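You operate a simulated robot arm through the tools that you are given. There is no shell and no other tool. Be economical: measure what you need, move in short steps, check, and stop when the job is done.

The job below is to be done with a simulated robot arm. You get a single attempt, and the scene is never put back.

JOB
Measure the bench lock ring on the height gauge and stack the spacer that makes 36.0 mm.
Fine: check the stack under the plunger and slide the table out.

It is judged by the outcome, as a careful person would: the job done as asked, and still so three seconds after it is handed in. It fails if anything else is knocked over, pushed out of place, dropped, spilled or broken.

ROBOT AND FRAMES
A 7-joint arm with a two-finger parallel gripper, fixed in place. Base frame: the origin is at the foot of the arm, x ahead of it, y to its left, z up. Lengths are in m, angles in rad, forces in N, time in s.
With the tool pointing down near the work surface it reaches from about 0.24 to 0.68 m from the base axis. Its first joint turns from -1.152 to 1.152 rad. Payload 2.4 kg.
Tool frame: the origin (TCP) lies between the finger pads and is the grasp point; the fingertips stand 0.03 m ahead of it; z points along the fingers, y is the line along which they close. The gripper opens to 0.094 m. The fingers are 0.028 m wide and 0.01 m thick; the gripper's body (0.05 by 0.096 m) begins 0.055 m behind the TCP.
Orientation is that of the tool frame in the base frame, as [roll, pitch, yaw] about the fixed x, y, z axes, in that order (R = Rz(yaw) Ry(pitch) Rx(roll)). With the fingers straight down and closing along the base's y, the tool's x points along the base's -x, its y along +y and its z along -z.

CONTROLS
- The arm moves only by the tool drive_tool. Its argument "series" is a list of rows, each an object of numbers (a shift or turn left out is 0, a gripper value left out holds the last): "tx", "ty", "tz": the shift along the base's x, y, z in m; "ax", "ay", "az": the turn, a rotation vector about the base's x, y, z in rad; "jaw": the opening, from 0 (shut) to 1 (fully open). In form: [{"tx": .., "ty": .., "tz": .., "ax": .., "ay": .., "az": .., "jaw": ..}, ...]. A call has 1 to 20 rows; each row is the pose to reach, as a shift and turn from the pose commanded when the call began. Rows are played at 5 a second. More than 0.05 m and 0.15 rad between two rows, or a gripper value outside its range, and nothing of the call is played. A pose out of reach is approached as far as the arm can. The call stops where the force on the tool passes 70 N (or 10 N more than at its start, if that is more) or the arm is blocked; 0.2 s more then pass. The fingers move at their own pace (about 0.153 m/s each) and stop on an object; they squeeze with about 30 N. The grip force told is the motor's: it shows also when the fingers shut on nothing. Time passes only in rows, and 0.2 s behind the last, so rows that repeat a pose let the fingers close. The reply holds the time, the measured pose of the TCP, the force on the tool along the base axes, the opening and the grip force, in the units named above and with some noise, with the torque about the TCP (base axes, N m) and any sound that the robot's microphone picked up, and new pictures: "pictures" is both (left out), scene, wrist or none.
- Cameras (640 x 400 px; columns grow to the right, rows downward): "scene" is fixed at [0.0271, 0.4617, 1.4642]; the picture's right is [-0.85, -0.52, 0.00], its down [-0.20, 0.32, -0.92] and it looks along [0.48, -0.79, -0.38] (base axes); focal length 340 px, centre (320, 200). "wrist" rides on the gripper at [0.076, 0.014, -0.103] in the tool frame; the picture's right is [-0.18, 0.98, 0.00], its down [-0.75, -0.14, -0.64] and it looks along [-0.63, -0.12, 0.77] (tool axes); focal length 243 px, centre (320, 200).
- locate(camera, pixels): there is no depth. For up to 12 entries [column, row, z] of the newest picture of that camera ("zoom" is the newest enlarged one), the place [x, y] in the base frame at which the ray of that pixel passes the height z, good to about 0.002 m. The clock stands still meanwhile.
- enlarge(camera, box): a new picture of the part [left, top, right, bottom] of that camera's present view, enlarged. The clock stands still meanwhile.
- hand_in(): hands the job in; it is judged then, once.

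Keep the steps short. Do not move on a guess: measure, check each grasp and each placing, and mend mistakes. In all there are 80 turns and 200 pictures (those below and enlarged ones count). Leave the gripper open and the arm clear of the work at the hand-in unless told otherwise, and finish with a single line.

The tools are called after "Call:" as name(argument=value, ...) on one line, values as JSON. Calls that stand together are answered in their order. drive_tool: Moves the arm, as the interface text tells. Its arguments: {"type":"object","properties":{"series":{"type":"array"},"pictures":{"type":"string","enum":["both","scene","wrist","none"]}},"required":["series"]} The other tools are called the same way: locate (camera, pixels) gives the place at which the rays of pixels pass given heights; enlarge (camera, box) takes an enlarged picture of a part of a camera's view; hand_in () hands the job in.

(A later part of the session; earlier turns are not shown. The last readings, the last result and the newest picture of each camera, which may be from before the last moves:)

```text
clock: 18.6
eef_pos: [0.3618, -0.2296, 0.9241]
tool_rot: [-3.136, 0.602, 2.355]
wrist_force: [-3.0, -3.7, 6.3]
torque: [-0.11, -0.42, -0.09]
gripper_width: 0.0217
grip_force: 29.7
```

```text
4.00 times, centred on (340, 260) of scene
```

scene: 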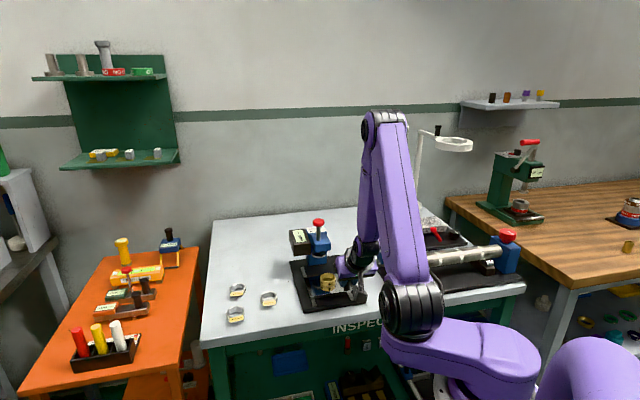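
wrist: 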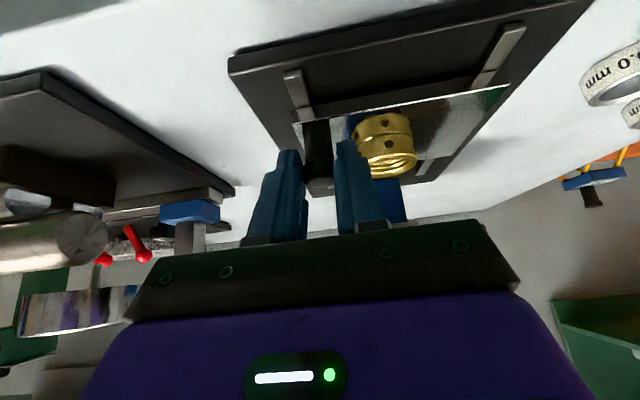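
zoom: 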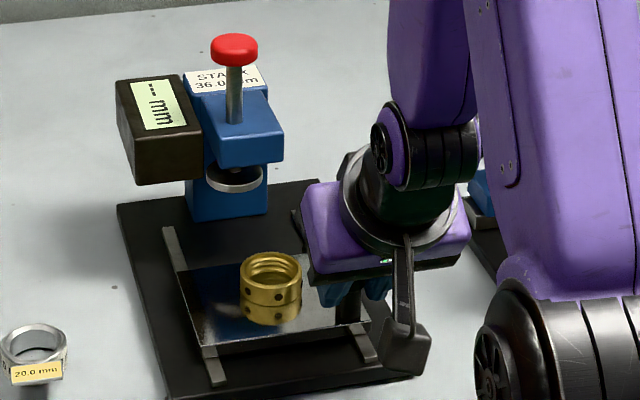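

The table slides freely with the ring on it. I'll continue another 35 mm.

Call:
drive_tool(series=[{"tx": 0.0035, "ty": -0.0036}, {"tx": 0.007, "ty": -0.0071}, {"tx": 0.0105, "ty": -0.0107}, {"tx": 0.014, "ty": -0.0143}, {"tx": 0.0175, "ty": -0.0178}, {"tx": 0.021, "ty": -0.0214}, {"tx": 0.0245, "ty": -0.025}, {"tx": 0.0245, "ty": -0.025}])

Call:
enlarge(camera="scene", box=[280, 210, 400, 310])

```text
clock: 20.4
eef_pos: [0.3848, -0.2534, 0.9244]
tool_rot: [-3.14, 0.597, 2.35]
wrist_force: [-0.5, 1.0, 1.6]
torque: [0.52, 0.08, 0.06]
gripper_width: 0.0216
grip_force: 30.0
```

scene: 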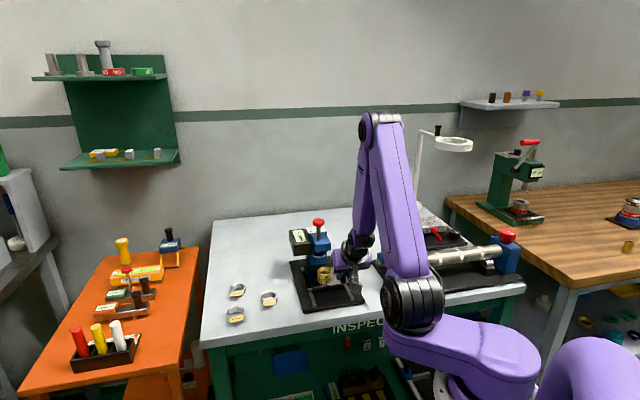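
wrist: 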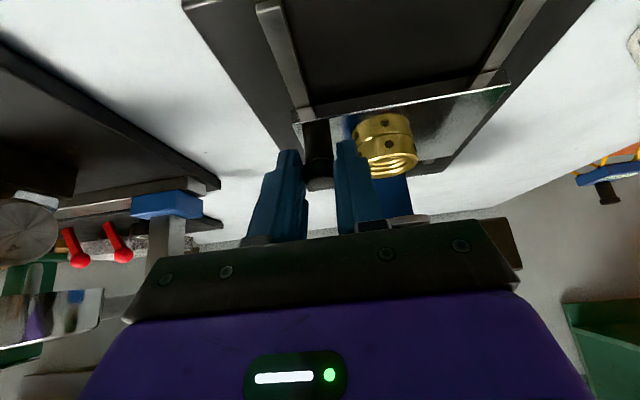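

```text
4.00 times, centred on (340, 260) of scene
```

zoom: 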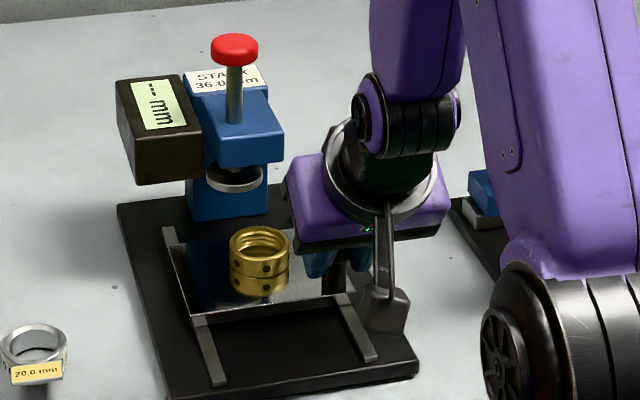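

Moved about 55 mm. The gripper's top is still in front of the head. I'll go on 15 mm in small steps, watching the clearance.

Call:
drive_tool(series=[{"tx": 0.0021, "ty": -0.0021}, {"tx": 0.0042, "ty": -0.0043}, {"tx": 0.0063, "ty": -0.0064}, {"tx": 0.0084, "ty": -0.0086}, {"tx": 0.0105, "ty": -0.0107}, {"tx": 0.0105, "ty": -0.0107}])

Call:
enlarge(camera="scene", box=[280, 210, 380, 300])

```text
clock: 21.8
eef_pos: [0.3961, -0.2647, 0.9235]
tool_rot: [-3.137, 0.599, 2.353]
wrist_force: [2.6, 3.7, 5.9]
torque: [0.64, 0.02, 0.1]
gripper_width: 0.0215
grip_force: 30.2
```

scene: 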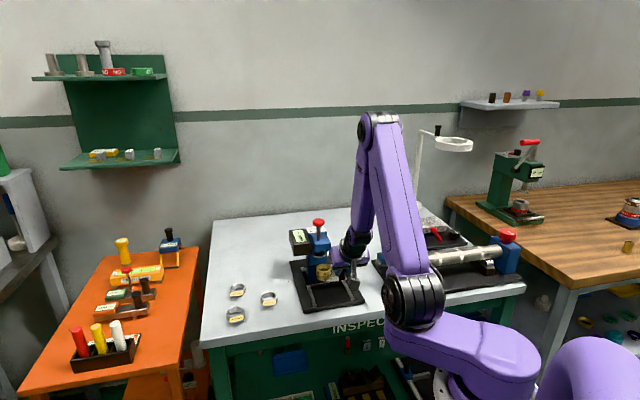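
wrist: 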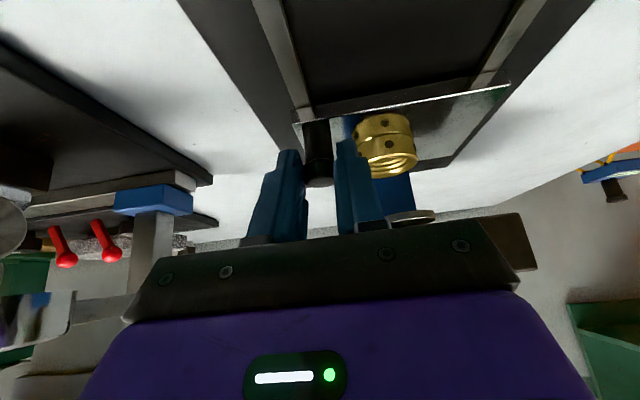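

```text
4.44 times, centred on (330, 255) of scene
```

zoom: 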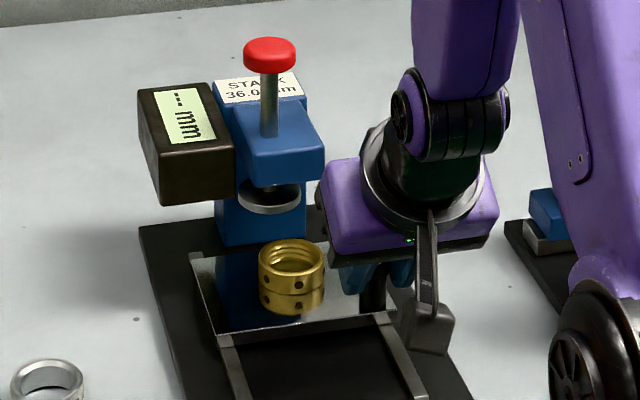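

Still clear. I'll continue slowly until the table meets its stop, checking the force.

Call:
drive_tool(series=[{"tx": 0.0018, "ty": -0.0018}, {"tx": 0.0035, "ty": -0.0036}, {"tx": 0.0053, "ty": -0.0054}, {"tx": 0.007, "ty": -0.0071}, {"tx": 0.007, "ty": -0.0071}])

Call:
enlarge(camera="scene", box=[280, 210, 380, 300])

```text
clock: 23.0
eef_pos: [0.4035, -0.2715, 0.9233]
tool_rot: [-3.138, 0.598, 2.355]
wrist_force: [5.0, 6.6, 3.2]
torque: [0.85, 0.04, 0.16]
gripper_width: 0.0219
grip_force: 29.7
```

scene: 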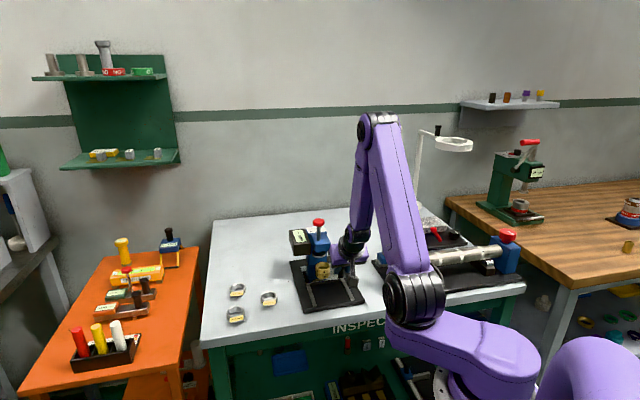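
wrist: 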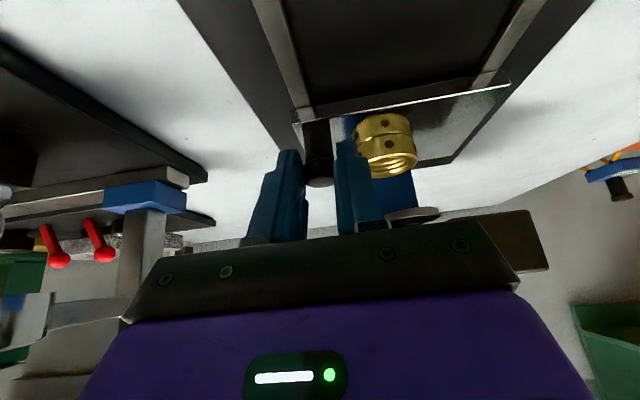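

```text
4.44 times, centred on (330, 255) of scene
```

zoom: 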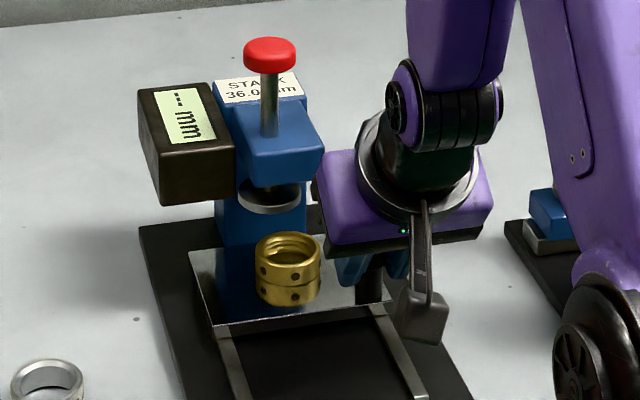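

Still moving freely; lateral force shows a small drift, so I'll correct by 1 mm toward +lateral and go 10 mm more.

Call:
drive_tool(series=[{"tx": 0.0022, "ty": -0.0008}, {"tx": 0.004, "ty": -0.0025}, {"tx": 0.0058, "ty": -0.0043}, {"tx": 0.0078, "ty": -0.0063}, {"tx": 0.0078, "ty": -0.0063}])

Call:
enlarge(camera="scene", box=[280, 210, 380, 300])

```text
clock: 24.2
eef_pos: [0.4104, -0.2793, 0.923]
tool_rot: [-3.139, 0.603, 2.352]
wrist_force: [4.9, 1.5, 2.5]
torque: [0.41, -0.24, 0.01]
gripper_width: 0.0215
grip_force: 30.2
```

scene: 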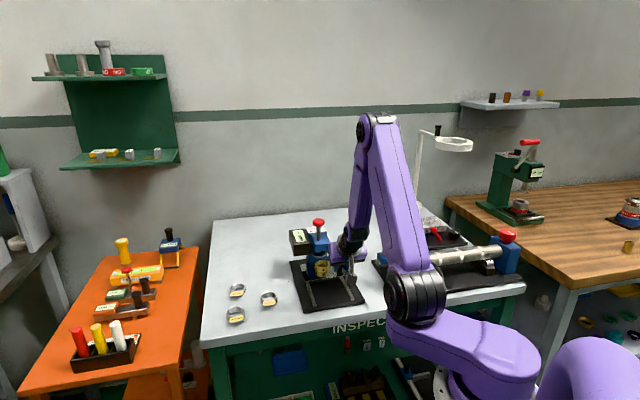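
wrist: 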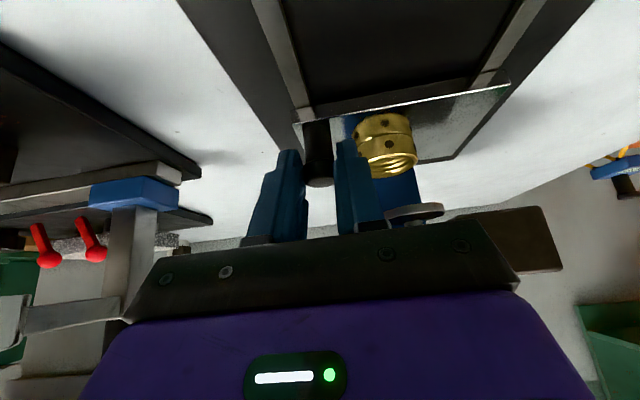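

```text
4.44 times, centred on (330, 255) of scene
```

zoom: 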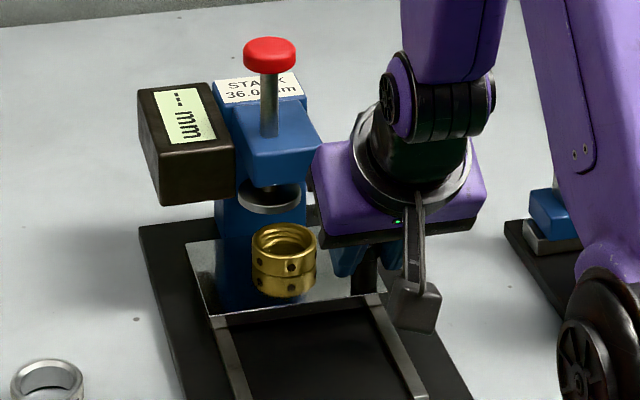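

Still clear and free. I'll measure the foot and ring relative positions from both cameras now.

Call:
enlarge(camera="wrist", box=[330, 90, 480, 240])

Call:
locate(camera="wrist", pixels=[[414, 213, 0.915], [414, 213, 0.925], [414, 213, 0.935], [414, 213, 0.945], [390, 163, 0.896]])

Call:
locate(camera="scene", pixels=[[318.5, 254, 0.915], [318.5, 254, 0.925], [318.5, 254, 0.935], [318.5, 254, 0.945], [321.9, 262.9, 0.896]])

```text
2.67 times, centred on (405, 165) of wrist
```

zoom: 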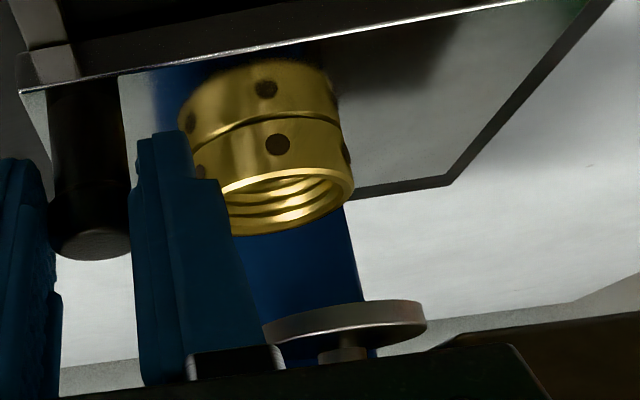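

```text
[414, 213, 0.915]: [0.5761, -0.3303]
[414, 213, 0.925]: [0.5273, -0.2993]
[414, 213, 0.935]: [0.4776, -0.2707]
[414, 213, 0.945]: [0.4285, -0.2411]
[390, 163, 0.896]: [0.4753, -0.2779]
```

```text
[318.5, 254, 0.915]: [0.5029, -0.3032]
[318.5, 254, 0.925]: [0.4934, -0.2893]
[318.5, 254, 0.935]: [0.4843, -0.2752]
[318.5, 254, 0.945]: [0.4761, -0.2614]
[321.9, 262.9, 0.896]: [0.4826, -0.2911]
```

Foot is at about (0.486,−0.277, z 0.933). The ring is at the right depth now, but perhaps 8–10 mm off sideways. I'll push a few mm more to find the table's stop.

Call:
drive_tool(series=[{"tx": 0.0011, "ty": -0.001}, {"tx": 0.0021, "ty": -0.0021}, {"tx": 0.0035, "ty": -0.0035}, {"tx": 0.0035, "ty": -0.0035}], pictures="scene")

Call:
enlarge(camera="scene", box=[280, 210, 370, 290])

```text
clock: 25.2
eef_pos: [0.4132, -0.2824, 0.9238]
tool_rot: [-3.139, 0.599, 2.351]
wrist_force: [0.0, 1.9, 6.8]
torque: [0.25, -0.28, 0.01]
gripper_width: 0.0216
grip_force: 30.3
```

scene: 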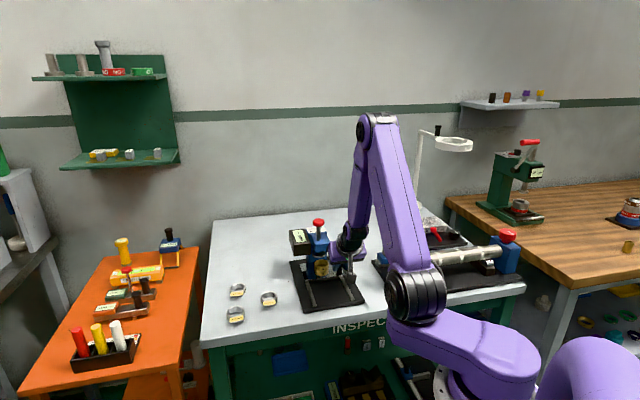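

```text
5.00 times, centred on (325, 250) of scene
```

zoom: 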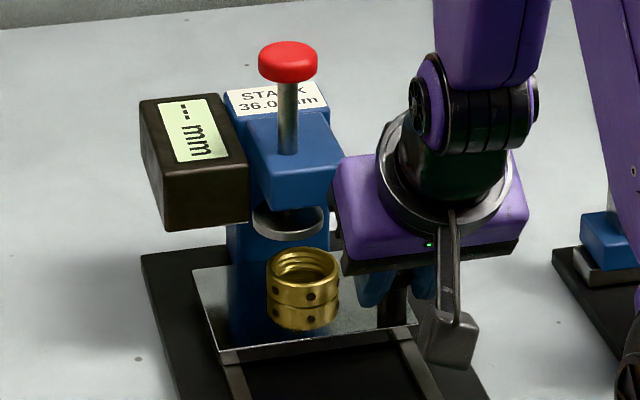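

No hard stop yet, and the ring is at the foot's depth. Before releasing, I'll check the column base and rails for the true plunger centreline.

Call:
locate(camera="zoom", pixels=[[288, 218, 0.933], [254, 222, 0.933], [323, 220, 0.933], [304, 268, 0.896], [268, 275, 0.896], [339, 275, 0.896], [196, 270, 0.88], [222, 358, 0.88], [418, 325, 0.88]])

Call:
locate(camera="scene", pixels=[[306.4, 265.1, 0.855], [326.6, 264, 0.855]])

```text
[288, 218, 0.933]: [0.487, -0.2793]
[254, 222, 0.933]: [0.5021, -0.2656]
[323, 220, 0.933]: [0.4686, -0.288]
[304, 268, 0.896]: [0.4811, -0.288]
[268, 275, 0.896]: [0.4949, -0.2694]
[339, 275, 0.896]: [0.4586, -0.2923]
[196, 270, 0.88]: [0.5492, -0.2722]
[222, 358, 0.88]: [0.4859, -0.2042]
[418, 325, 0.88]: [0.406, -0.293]
```

```text
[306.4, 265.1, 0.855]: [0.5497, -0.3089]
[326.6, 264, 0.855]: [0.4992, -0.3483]
```

Column and table centrelines agree (L≈0.144), so the ring sits within about 5 mm of the plunger axis, and depth matches. I'll release the knob and back away up and outward.

Call:
drive_tool(series=[{"jaw": 0.3}, {"jaw": 0.36}, {"jaw": 0.36}, {"tx": -0.007, "ty": 0.007, "tz": 0.015, "jaw": 0.36}, {"tx": -0.02, "ty": 0.02, "tz": 0.03, "jaw": 0.36}, {"tx": -0.04, "ty": 0.04, "tz": 0.06, "jaw": 0.36}, {"tx": -0.06, "ty": 0.06, "tz": 0.09, "jaw": 0.36}, {"tx": -0.06, "ty": 0.06, "tz": 0.09, "jaw": 0.36}])

Call:
enlarge(camera="scene", box=[280, 205, 370, 300])

Call:
enlarge(camera="wrist", box=[270, 60, 470, 240])

```text
clock: 27.0
eef_pos: [0.3521, -0.22, 1.0143]
tool_rot: [-3.138, 0.598, 2.353]
wrist_force: [0.6, -0.4, 0.4]
torque: [0.03, 0.02, 0.03]
gripper_width: 0.0337
grip_force: 0.0
```

scene: 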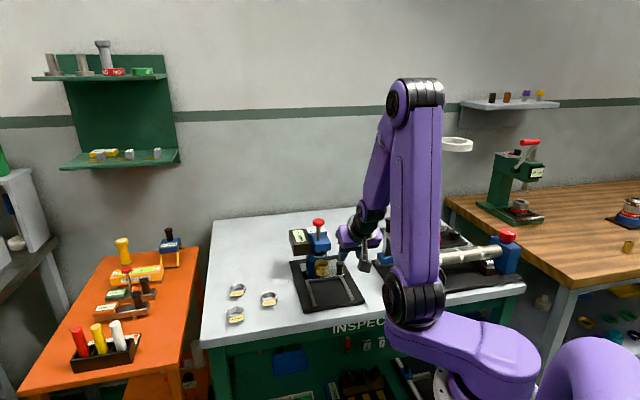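
wrist: 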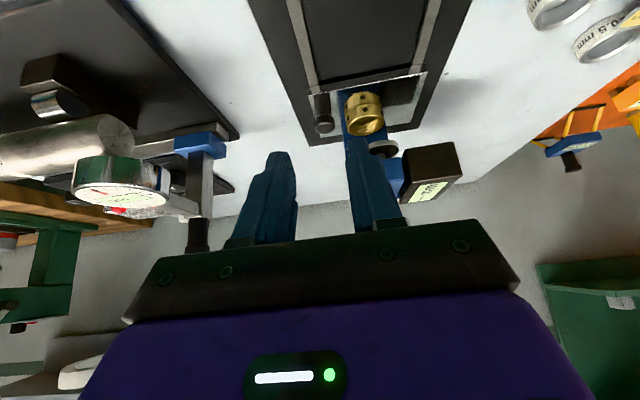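

```text
4.21 times, centred on (325, 252) of scene
```

zoom: 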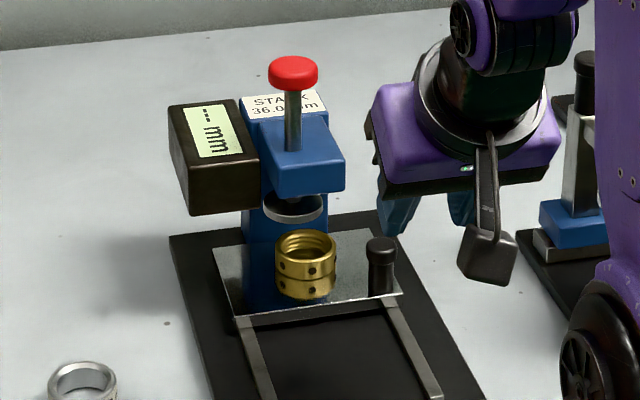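

```text
2.22 times, centred on (370, 150) of wrist
```

zoom: 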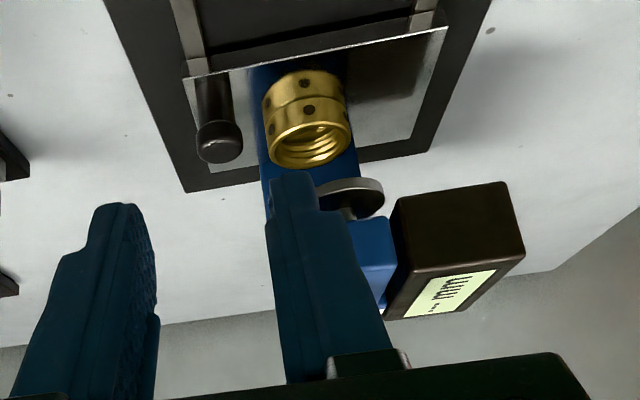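

The ring is under the foot and the display still shows "---", so the red knob most likely presses the plunger down. I'll untilt, close the fingers, and go above the red knob at about (0.484,−0.279, z≈1.04).

Call:
drive_tool(series=[{"tz": 0.04, "ax": 0.1, "ay": 0.098, "jaw": 0.0}, {"tz": 0.08, "ax": 0.2, "ay": 0.196, "jaw": 0.0}, {"tz": 0.12, "ax": 0.3, "ay": 0.294, "jaw": 0.0}, {"tz": 0.15, "ax": 0.428, "ay": 0.32, "jaw": 0.0}, {"tz": 0.15, "tx": 0.03, "ty": -0.013, "ax": 0.428, "ay": 0.42, "jaw": 0.0}, {"tz": 0.15, "tx": 0.065, "ty": -0.028, "ax": 0.428, "ay": 0.42, "jaw": 0.0}, {"tz": 0.15, "tx": 0.1, "ty": -0.043, "ax": 0.428, "ay": 0.42, "jaw": 0.0}, {"tz": 0.15, "tx": 0.132, "ty": -0.058, "ax": 0.428, "ay": 0.42, "jaw": 0.0}, {"tz": 0.12, "tx": 0.132, "ty": -0.058, "ax": 0.428, "ay": 0.42, "jaw": 0.0}, {"tz": 0.12, "tx": 0.132, "ty": -0.058, "ax": 0.428, "ay": 0.42, "jaw": 0.0}])

Call:
enlarge(camera="wrist", box=[230, 60, 430, 240])

Call:
enlarge(camera="scene", box=[280, 180, 370, 280])

```text
clock: 29.2
eef_pos: [0.4831, -0.2823, 1.1334]
tool_rot: [3.141, 0.0, 2.352]
wrist_force: [-0.3, 1.5, -0.3]
torque: [-0.02, 0.01, 0.0]
gripper_width: 0.0
grip_force: 30.1
```

scene: 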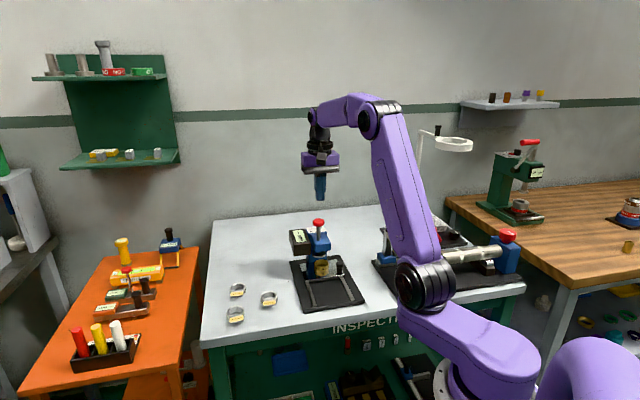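
wrist: 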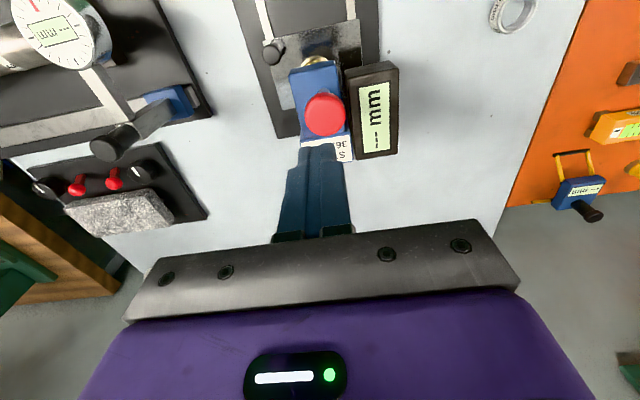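

```text
2.22 times, centred on (330, 150) of wrist
```

zoom: 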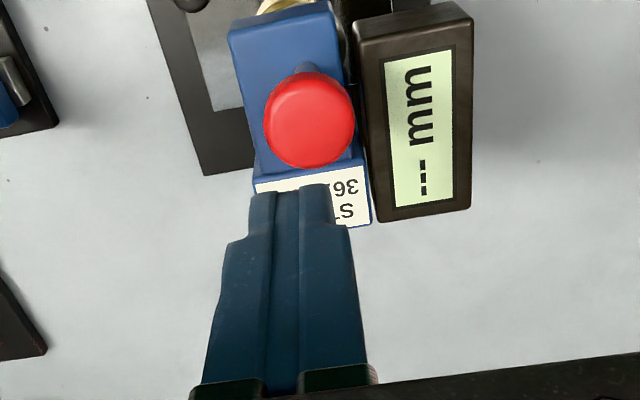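

```text
4.00 times, centred on (325, 230) of scene
```

zoom: 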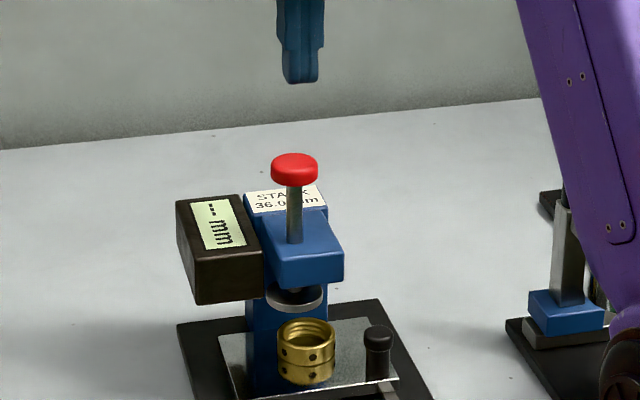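

Call:
locate(camera="wrist", pixels=[[326, 115, 1.02], [326, 115, 1.03], [326, 115, 1.04], [326, 115, 1.05]])

Call:
locate(camera="scene", pixels=[[318.6, 221, 1.02], [318.6, 221, 1.03], [318.6, 221, 1.04], [318.6, 221, 1.05]])

```text
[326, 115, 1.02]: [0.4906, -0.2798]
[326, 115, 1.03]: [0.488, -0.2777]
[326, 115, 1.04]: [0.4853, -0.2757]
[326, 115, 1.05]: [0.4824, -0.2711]
```

```text
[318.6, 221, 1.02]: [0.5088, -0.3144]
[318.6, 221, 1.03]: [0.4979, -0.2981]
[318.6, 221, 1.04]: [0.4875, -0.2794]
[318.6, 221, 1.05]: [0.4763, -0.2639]
```

Red knob top: (0.486,−0.277, z 1.042). I'll bring the closed fingertips just above it, then press down in 4 mm steps, watching the force.

Call:
drive_tool(series=[{"tx": 0.001, "ty": 0.002, "tz": -0.03}, {"tx": 0.001, "ty": 0.002, "tz": -0.052}, {"tx": 0.001, "ty": 0.002, "tz": -0.058}, {"tx": 0.001, "ty": 0.002, "tz": -0.062}, {"tx": 0.001, "ty": 0.002, "tz": -0.066}, {"tx": 0.001, "ty": 0.002, "tz": -0.07}, {"tx": 0.001, "ty": 0.002, "tz": -0.07}])

Call:
enlarge(camera="scene", box=[280, 200, 370, 290])

```text
clock: 30.8
eef_pos: [0.4863, -0.2783, 1.065]
tool_rot: [-3.139, 0.002, 2.351]
wrist_force: [0.2, -0.9, 1.2]
torque: [-0.04, 0.0, 0.0]
gripper_width: 0.0002
grip_force: 30.3
```

scene: 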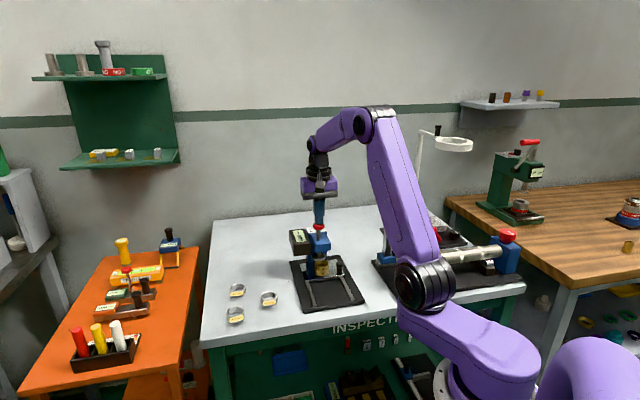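
wrist: 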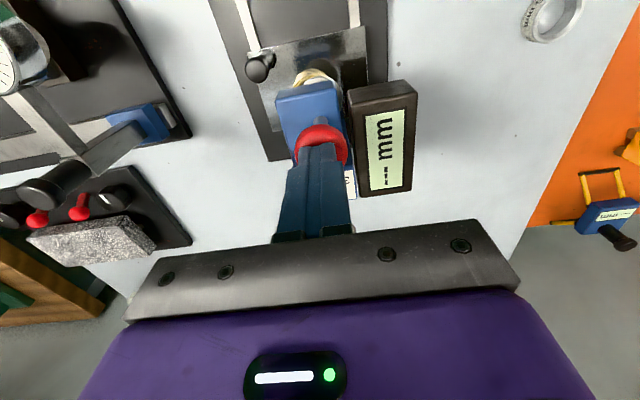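

```text
4.44 times, centred on (325, 245) of scene
```

zoom: 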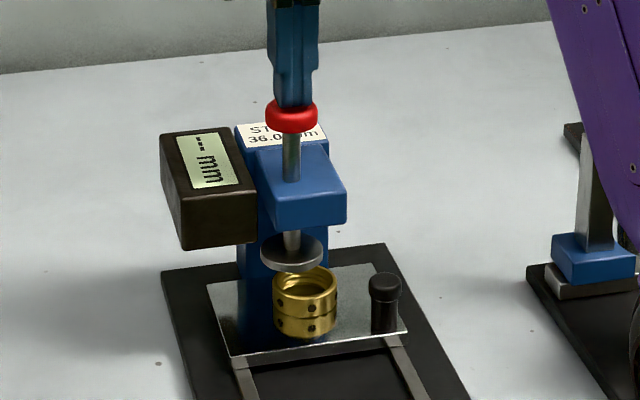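

The plunger goes down freely under light force; the foot now approaches the ring. I'll continue pressing down until contact.

Call:
drive_tool(series=[{"tz": -0.004}, {"tz": -0.008}, {"tz": -0.012}, {"tz": -0.016}, {"tz": -0.02}, {"tz": -0.02}])

Call:
enlarge(camera="scene", box=[280, 200, 370, 290])

```text
clock: 32.2
eef_pos: [0.4875, -0.2785, 1.0429]
tool_rot: [3.141, 0.001, 2.351]
wrist_force: [-1.8, 0.0, 1.9]
torque: [0.02, 0.07, -0.02]
gripper_width: 0.0
grip_force: 30.0
```

scene: 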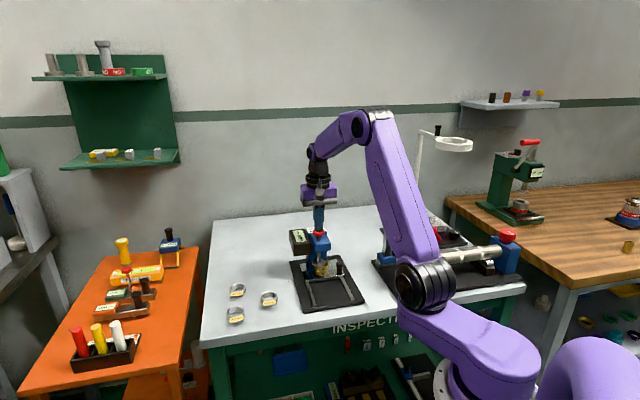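
wrist: 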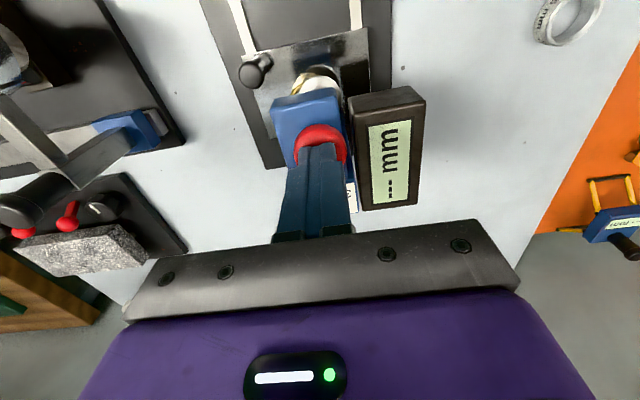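

```text
4.44 times, centred on (325, 245) of scene
```

zoom: 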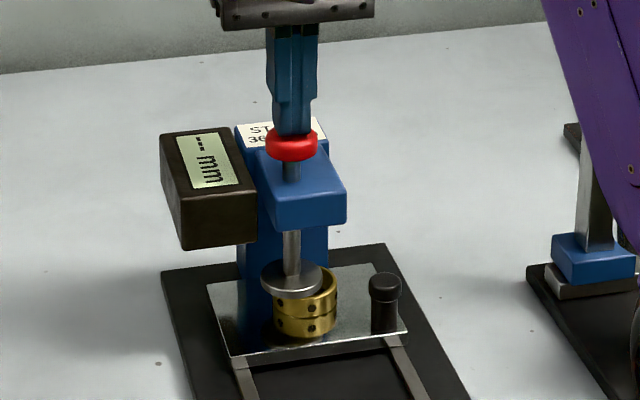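

Foot is about 8 mm above the ring. I'll continue in 2 mm steps to contact.

Call:
drive_tool(series=[{"tz": -0.002}, {"tz": -0.004}, {"tz": -0.006}, {"tz": -0.008}, {"tz": -0.008}])

Call:
enlarge(camera="scene", box=[280, 200, 370, 290])

```text
clock: 33.4
eef_pos: [0.4872, -0.2781, 1.0388]
tool_rot: [3.141, 0.008, 2.352]
wrist_force: [-9.4, 4.4, 55.0]
torque: [0.65, 0.79, 0.03]
gripper_width: 0.0
grip_force: 29.8
```

scene: 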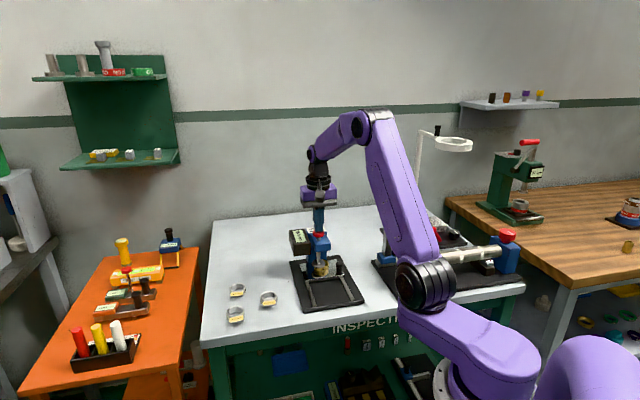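
wrist: 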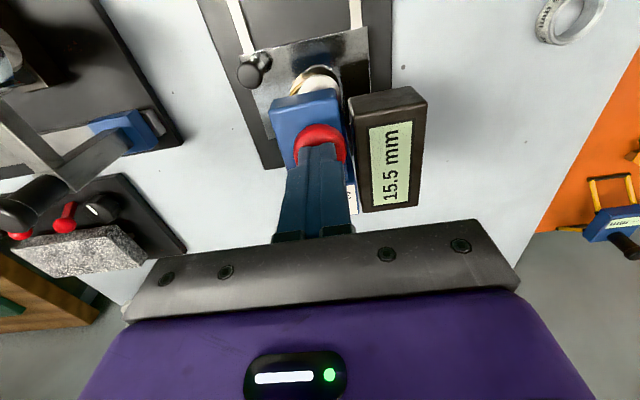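

```text
4.44 times, centred on (325, 245) of scene
```

zoom: 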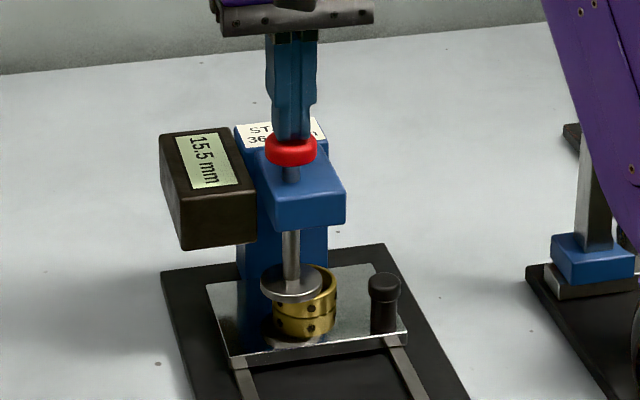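

The display reads 15.5 mm under contact. I'll enlarge to confirm the digits.

Call:
enlarge(camera="wrist", box=[345, 80, 435, 220])

Call:
enlarge(camera="scene", box=[305, 240, 365, 290])

```text
2.86 times, centred on (390, 150) of wrist
```

zoom: 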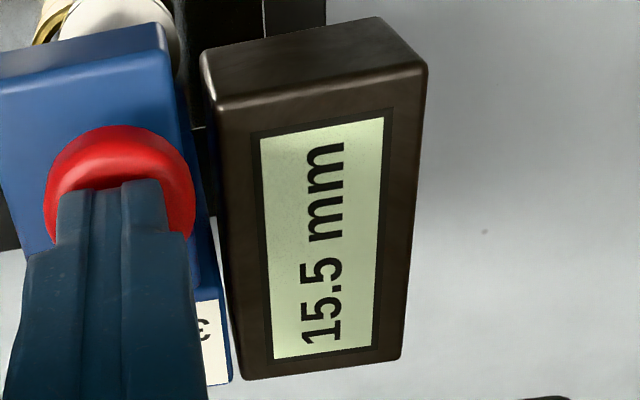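

```text
8.00 times, centred on (335, 265) of scene
```

zoom: 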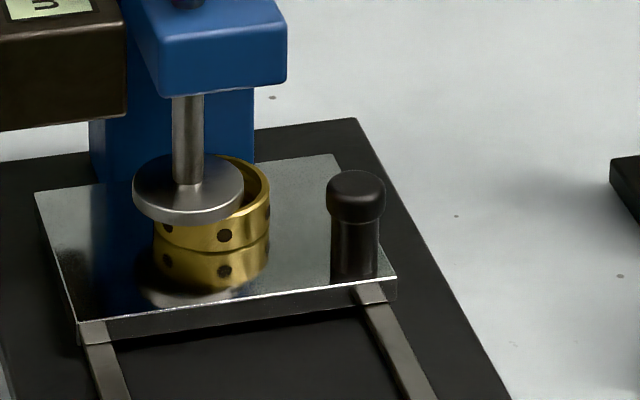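

Reading confirmed: 15.5 mm, so the spacer is 36.0 − 15.5 = 20.5 mm. The ring is about 9.5 mm off to −lateral under the foot; I'll correct that when it comes out. Now I'll raise the fingers slowly and see if the plunger returns.

Call:
drive_tool(series=[{"tz": 0.01}, {"tz": 0.025}, {"tz": 0.04}, {"tz": 0.07}, {"tz": 0.1}, {"tz": 0.1}], pictures="scene")

Call:
enlarge(camera="scene", box=[280, 200, 370, 290])

```text
clock: 34.8
eef_pos: [0.4856, -0.277, 1.1354]
tool_rot: [3.141, -0.001, 2.35]
wrist_force: [1.2, -0.3, -0.3]
torque: [-0.01, 0.0, -0.01]
gripper_width: 0.0001
grip_force: 30.4
```

scene: 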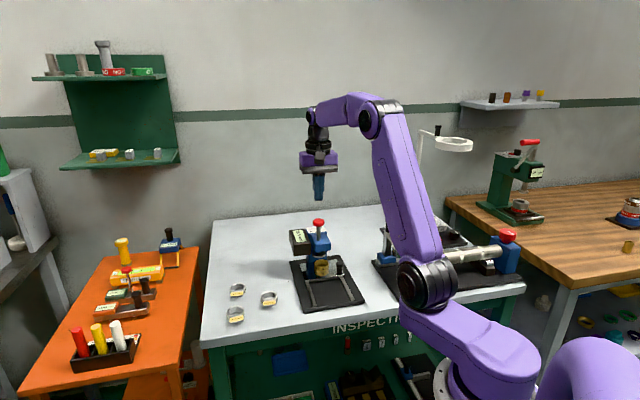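

```text
4.44 times, centred on (325, 245) of scene
```

zoom: 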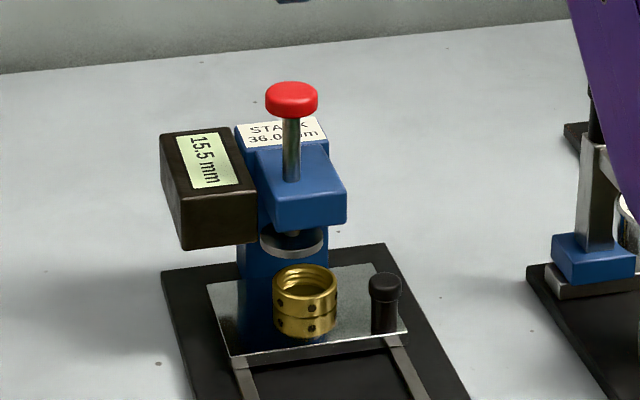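

The plunger springs back and the reading holds. Next I'll return to the tilted hover pose near the knob.

Call:
drive_tool(series=[{"tz": 0.02, "tx": -0.03, "ty": 0.013, "jaw": 0.36}, {"tz": 0.03, "tx": -0.065, "ty": 0.027, "jaw": 0.36}, {"tz": 0.03, "tx": -0.1, "ty": 0.042, "jaw": 0.36}, {"tz": 0.03, "tx": -0.133, "ty": 0.056, "jaw": 0.36}, {"tz": 0.0, "tx": -0.133, "ty": 0.056, "ax": -0.1, "ay": -0.098, "jaw": 0.36}, {"tz": -0.03, "tx": -0.133, "ty": 0.056, "ax": -0.2, "ay": -0.196, "jaw": 0.36}, {"tz": -0.07, "tx": -0.133, "ty": 0.056, "ax": -0.3, "ay": -0.294, "jaw": 0.36}, {"tz": -0.1, "tx": -0.133, "ty": 0.056, "ax": -0.37, "ay": -0.36, "jaw": 0.36}, {"tz": -0.122, "tx": -0.133, "ty": 0.056, "ax": -0.428, "ay": -0.42, "jaw": 0.36}, {"tz": -0.122, "tx": -0.133, "ty": 0.056, "ax": -0.428, "ay": -0.42, "jaw": 0.36}], pictures="wrist")

```text
clock: 37.0
eef_pos: [0.3542, -0.2212, 1.0121]
tool_rot: [-3.137, 0.6, 2.353]
wrist_force: [0.4, 0.7, 0.5]
torque: [-0.05, 0.01, 0.01]
gripper_width: 0.0337
grip_force: 0.2
```

wrist: 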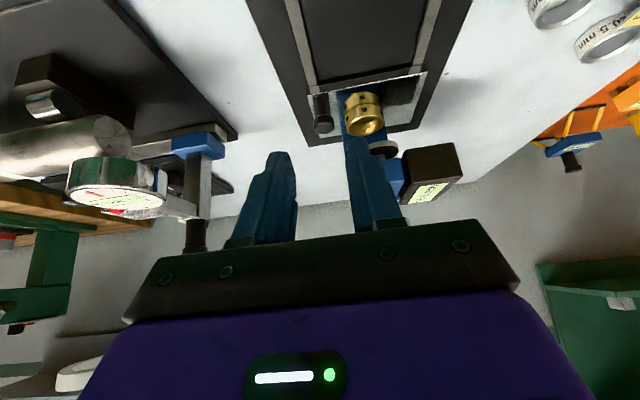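

Pose reproduced within 1–2 mm. I'll go back down along the retreat path and close on the knob.

Call:
drive_tool(series=[{"tx": 0.019, "ty": -0.02, "tz": -0.03, "jaw": 0.36}, {"tx": 0.039, "ty": -0.04, "tz": -0.06, "jaw": 0.36}, {"tx": 0.052, "ty": -0.053, "tz": -0.075, "jaw": 0.36}, {"tx": 0.059, "ty": -0.06, "tz": -0.089, "jaw": 0.36}, {"tx": 0.059, "ty": -0.06, "tz": -0.089, "jaw": 0.36}, {"tx": 0.059, "ty": -0.06, "tz": -0.089, "jaw": 0.1}, {"tx": 0.059, "ty": -0.06, "tz": -0.089, "jaw": 0.1}, {"tx": 0.059, "ty": -0.06, "tz": -0.089, "jaw": 0.1}])

```text
clock: 38.8
eef_pos: [0.4141, -0.2812, 0.9222]
tool_rot: [-3.137, 0.598, 2.351]
wrist_force: [0.0, -1.9, 0.9]
torque: [-0.26, -0.74, -0.11]
gripper_width: 0.0216
grip_force: 30.1
```

scene: 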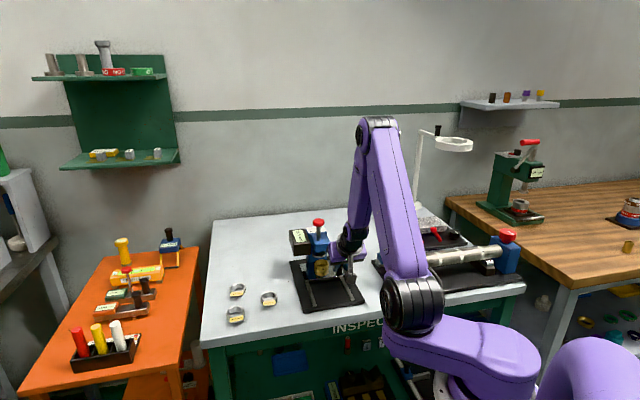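
wrist: 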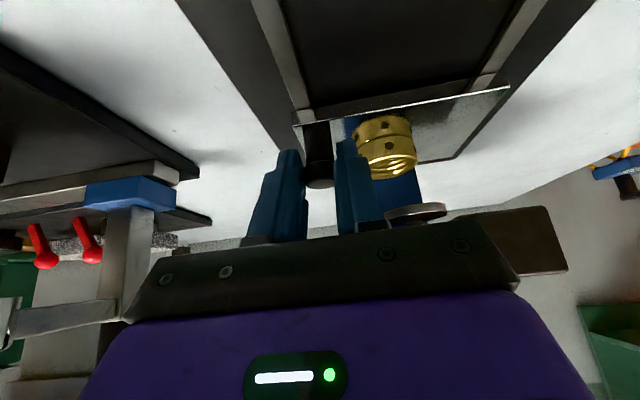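

Gripped. I'll pull the table out 92 mm at about 33 mm/s, straight along the rails.

Call:
drive_tool(series=[{"tx": -0.005, "ty": 0.005}, {"tx": -0.01, "ty": 0.01}, {"tx": -0.015, "ty": 0.015}, {"tx": -0.02, "ty": 0.02}, {"tx": -0.025, "ty": 0.025}, {"tx": -0.03, "ty": 0.03}, {"tx": -0.035, "ty": 0.035}, {"tx": -0.04, "ty": 0.04}, {"tx": -0.045, "ty": 0.045}, {"tx": -0.05, "ty": 0.05}, {"tx": -0.055, "ty": 0.055}, {"tx": -0.06, "ty": 0.06}, {"tx": -0.065, "ty": 0.065}, {"tx": -0.065, "ty": 0.065}])

```text
clock: 41.8
eef_pos: [0.3474, -0.2155, 0.9244]
tool_rot: [-3.138, 0.597, 2.354]
wrist_force: [-3.8, 2.7, 0.4]
torque: [0.73, 0.24, -0.04]
gripper_width: 0.0217
grip_force: 29.7
```

scene: 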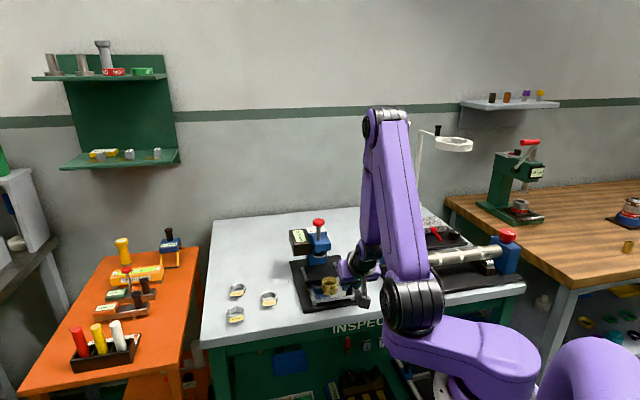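
wrist: 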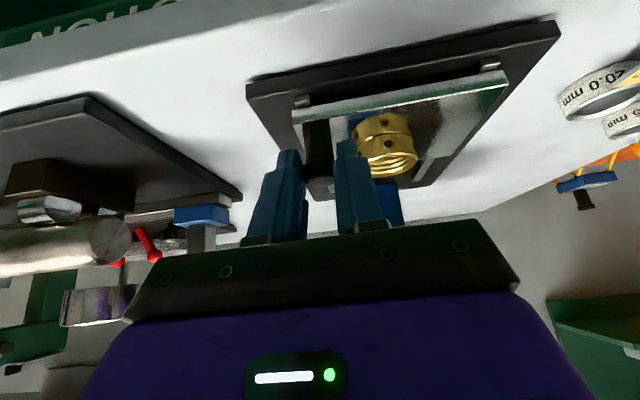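

The table is back out. I'll release, rise, untilt and hover above the ring to recentre it.

Call:
drive_tool(series=[{"jaw": 0.36}, {"jaw": 0.4}, {"jaw": 0.4}, {"tx": -0.005, "ty": 0.005, "tz": 0.03, "jaw": 0.4}, {"tx": -0.01, "ty": 0.01, "tz": 0.065, "jaw": 0.65}, {"tz": 0.1, "ax": 0.1, "ay": 0.098, "jaw": 0.65}, {"tz": 0.1, "tx": 0.02, "ax": 0.2, "ay": 0.196, "jaw": 0.65}, {"tz": 0.1, "tx": 0.04, "ax": 0.3, "ay": 0.294, "jaw": 0.65}, {"tz": 0.1, "tx": 0.05, "ax": 0.37, "ay": 0.36, "jaw": 0.65}, {"tz": 0.1, "tx": 0.065, "ty": -0.003, "ax": 0.428, "ay": 0.42, "jaw": 0.65}, {"tz": 0.1, "tx": 0.065, "ty": -0.003, "ax": 0.428, "ay": 0.42, "jaw": 0.65}])

Call:
enlarge(camera="wrist", box=[220, 20, 440, 220])

```text
clock: 44.2
eef_pos: [0.4136, -0.2191, 1.0243]
tool_rot: [3.14, 0.0, 2.351]
wrist_force: [0.5, -0.9, 0.2]
torque: [0.01, 0.08, 0.04]
gripper_width: 0.0611
grip_force: 0.0
```

scene: 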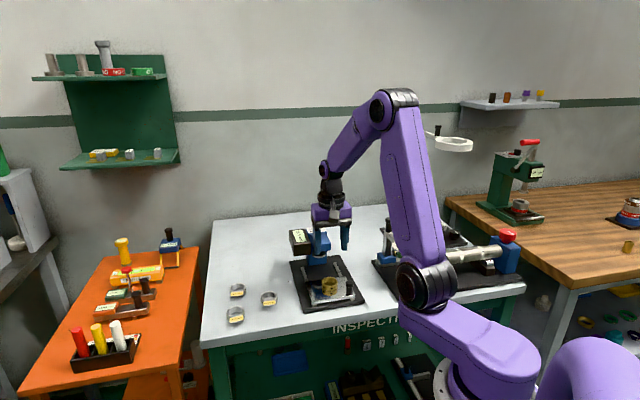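
wrist: 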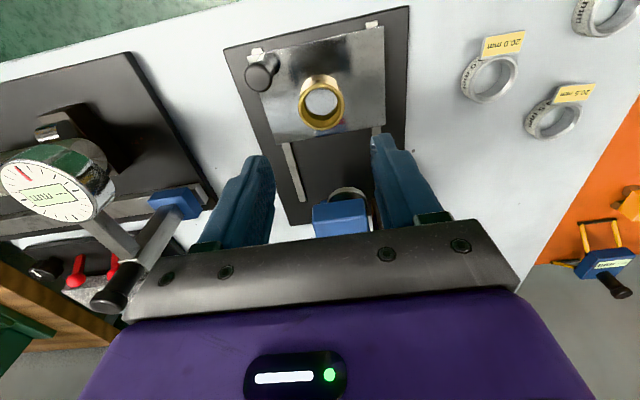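

```text
2.00 times, centred on (330, 120) of wrist
```

zoom: 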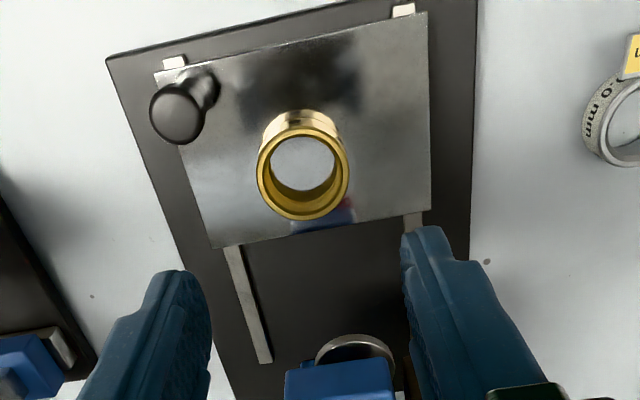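

Call:
locate(camera="zoom", pixels=[[303, 176, 0.8955], [305, 146, 0.88], [428, 12, 0.88], [155, 73, 0.88], [430, 207, 0.88], [212, 248, 0.88], [234, 246, 0.865], [415, 212, 0.865]])

Call:
locate(camera="wrist", pixels=[[492, 78, 0.8705], [553, 119, 0.8705], [338, 191, 0.933]])

Call:
enlarge(camera="wrist", box=[450, 20, 610, 150])

```text
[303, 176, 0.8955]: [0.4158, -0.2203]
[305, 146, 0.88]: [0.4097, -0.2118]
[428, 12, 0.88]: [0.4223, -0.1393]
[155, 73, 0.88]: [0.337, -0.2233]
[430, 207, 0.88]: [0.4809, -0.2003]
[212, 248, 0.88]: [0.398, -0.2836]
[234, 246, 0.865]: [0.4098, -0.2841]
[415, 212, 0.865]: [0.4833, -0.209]
```

```text
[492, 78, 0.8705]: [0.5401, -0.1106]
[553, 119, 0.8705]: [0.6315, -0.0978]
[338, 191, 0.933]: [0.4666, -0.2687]
```

```text
3.08 times, centred on (530, 85) of wrist
```

zoom: 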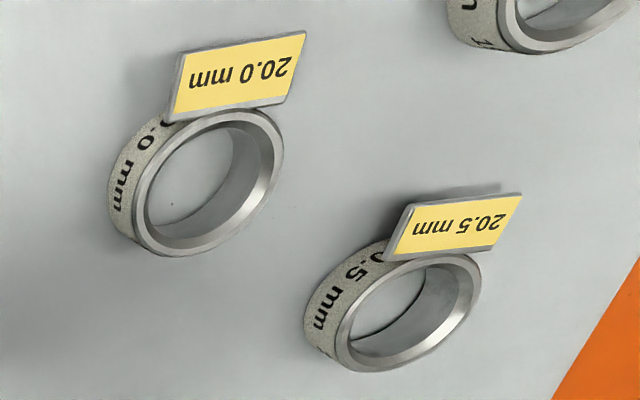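

Ring at (0.4158,−0.2203). Sliding along the rails would bring it to about (0.481,−0.285) versus the plunger at (0.486,−0.277), so I'll move it 9 mm toward +lateral. First I'll descend around it and grip.

Call:
drive_tool(series=[{"tx": 0.002, "ty": -0.001, "tz": -0.04}, {"tx": 0.002, "ty": -0.001, "tz": -0.08}, {"tx": 0.002, "ty": -0.001, "tz": -0.1}, {"tx": 0.002, "ty": -0.001, "tz": -0.1065}, {"tx": 0.002, "ty": -0.001, "tz": -0.1065}, {"tx": 0.002, "ty": -0.001, "tz": -0.1065, "jaw": 0.4}, {"tx": 0.002, "ty": -0.001, "tz": -0.1065, "jaw": 0.3}, {"tx": 0.002, "ty": -0.001, "tz": -0.1065, "jaw": 0.3}], pictures="wrist")

```text
clock: 46.0
eef_pos: [0.4155, -0.2216, 0.9181]
tool_rot: [-3.141, 0.0, 2.352]
wrist_force: [-0.3, -0.1, -0.5]
torque: [-0.02, 0.04, 0.0]
gripper_width: 0.043
grip_force: 30.2
```

wrist: 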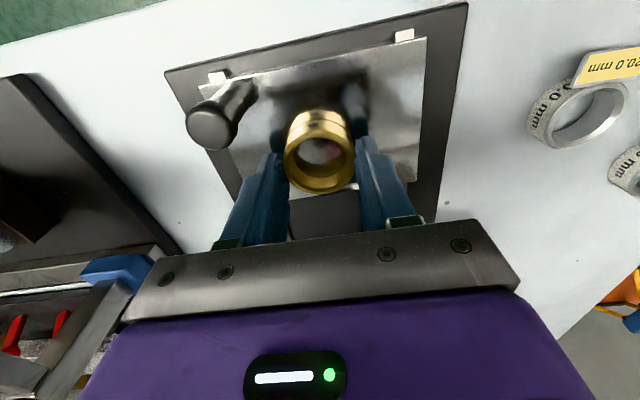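

Gripped. Lift 4 mm, shift (+6.5, +6.5) mm, lower to the same height, release, and rise.

Call:
drive_tool(series=[{"tz": 0.004}, {"tx": 0.0033, "ty": 0.0033, "tz": 0.004}, {"tx": 0.0065, "ty": 0.0065, "tz": 0.004}, {"tx": 0.0065, "ty": 0.0065, "tz": 0.002}, {"tx": 0.0065, "ty": 0.0065, "tz": 0.0}, {"tx": 0.0065, "ty": 0.0065, "tz": -0.0005}, {"tx": 0.0065, "ty": 0.0065, "tz": -0.0005}], pictures="none")

```text
clock: 47.6
eef_pos: [0.4214, -0.215, 0.9181]
tool_rot: [3.141, 0.001, 2.351]
wrist_force: [-0.4, -0.7, 2.6]
torque: [0.04, 0.1, 0.0]
gripper_width: 0.043
grip_force: 29.9
```

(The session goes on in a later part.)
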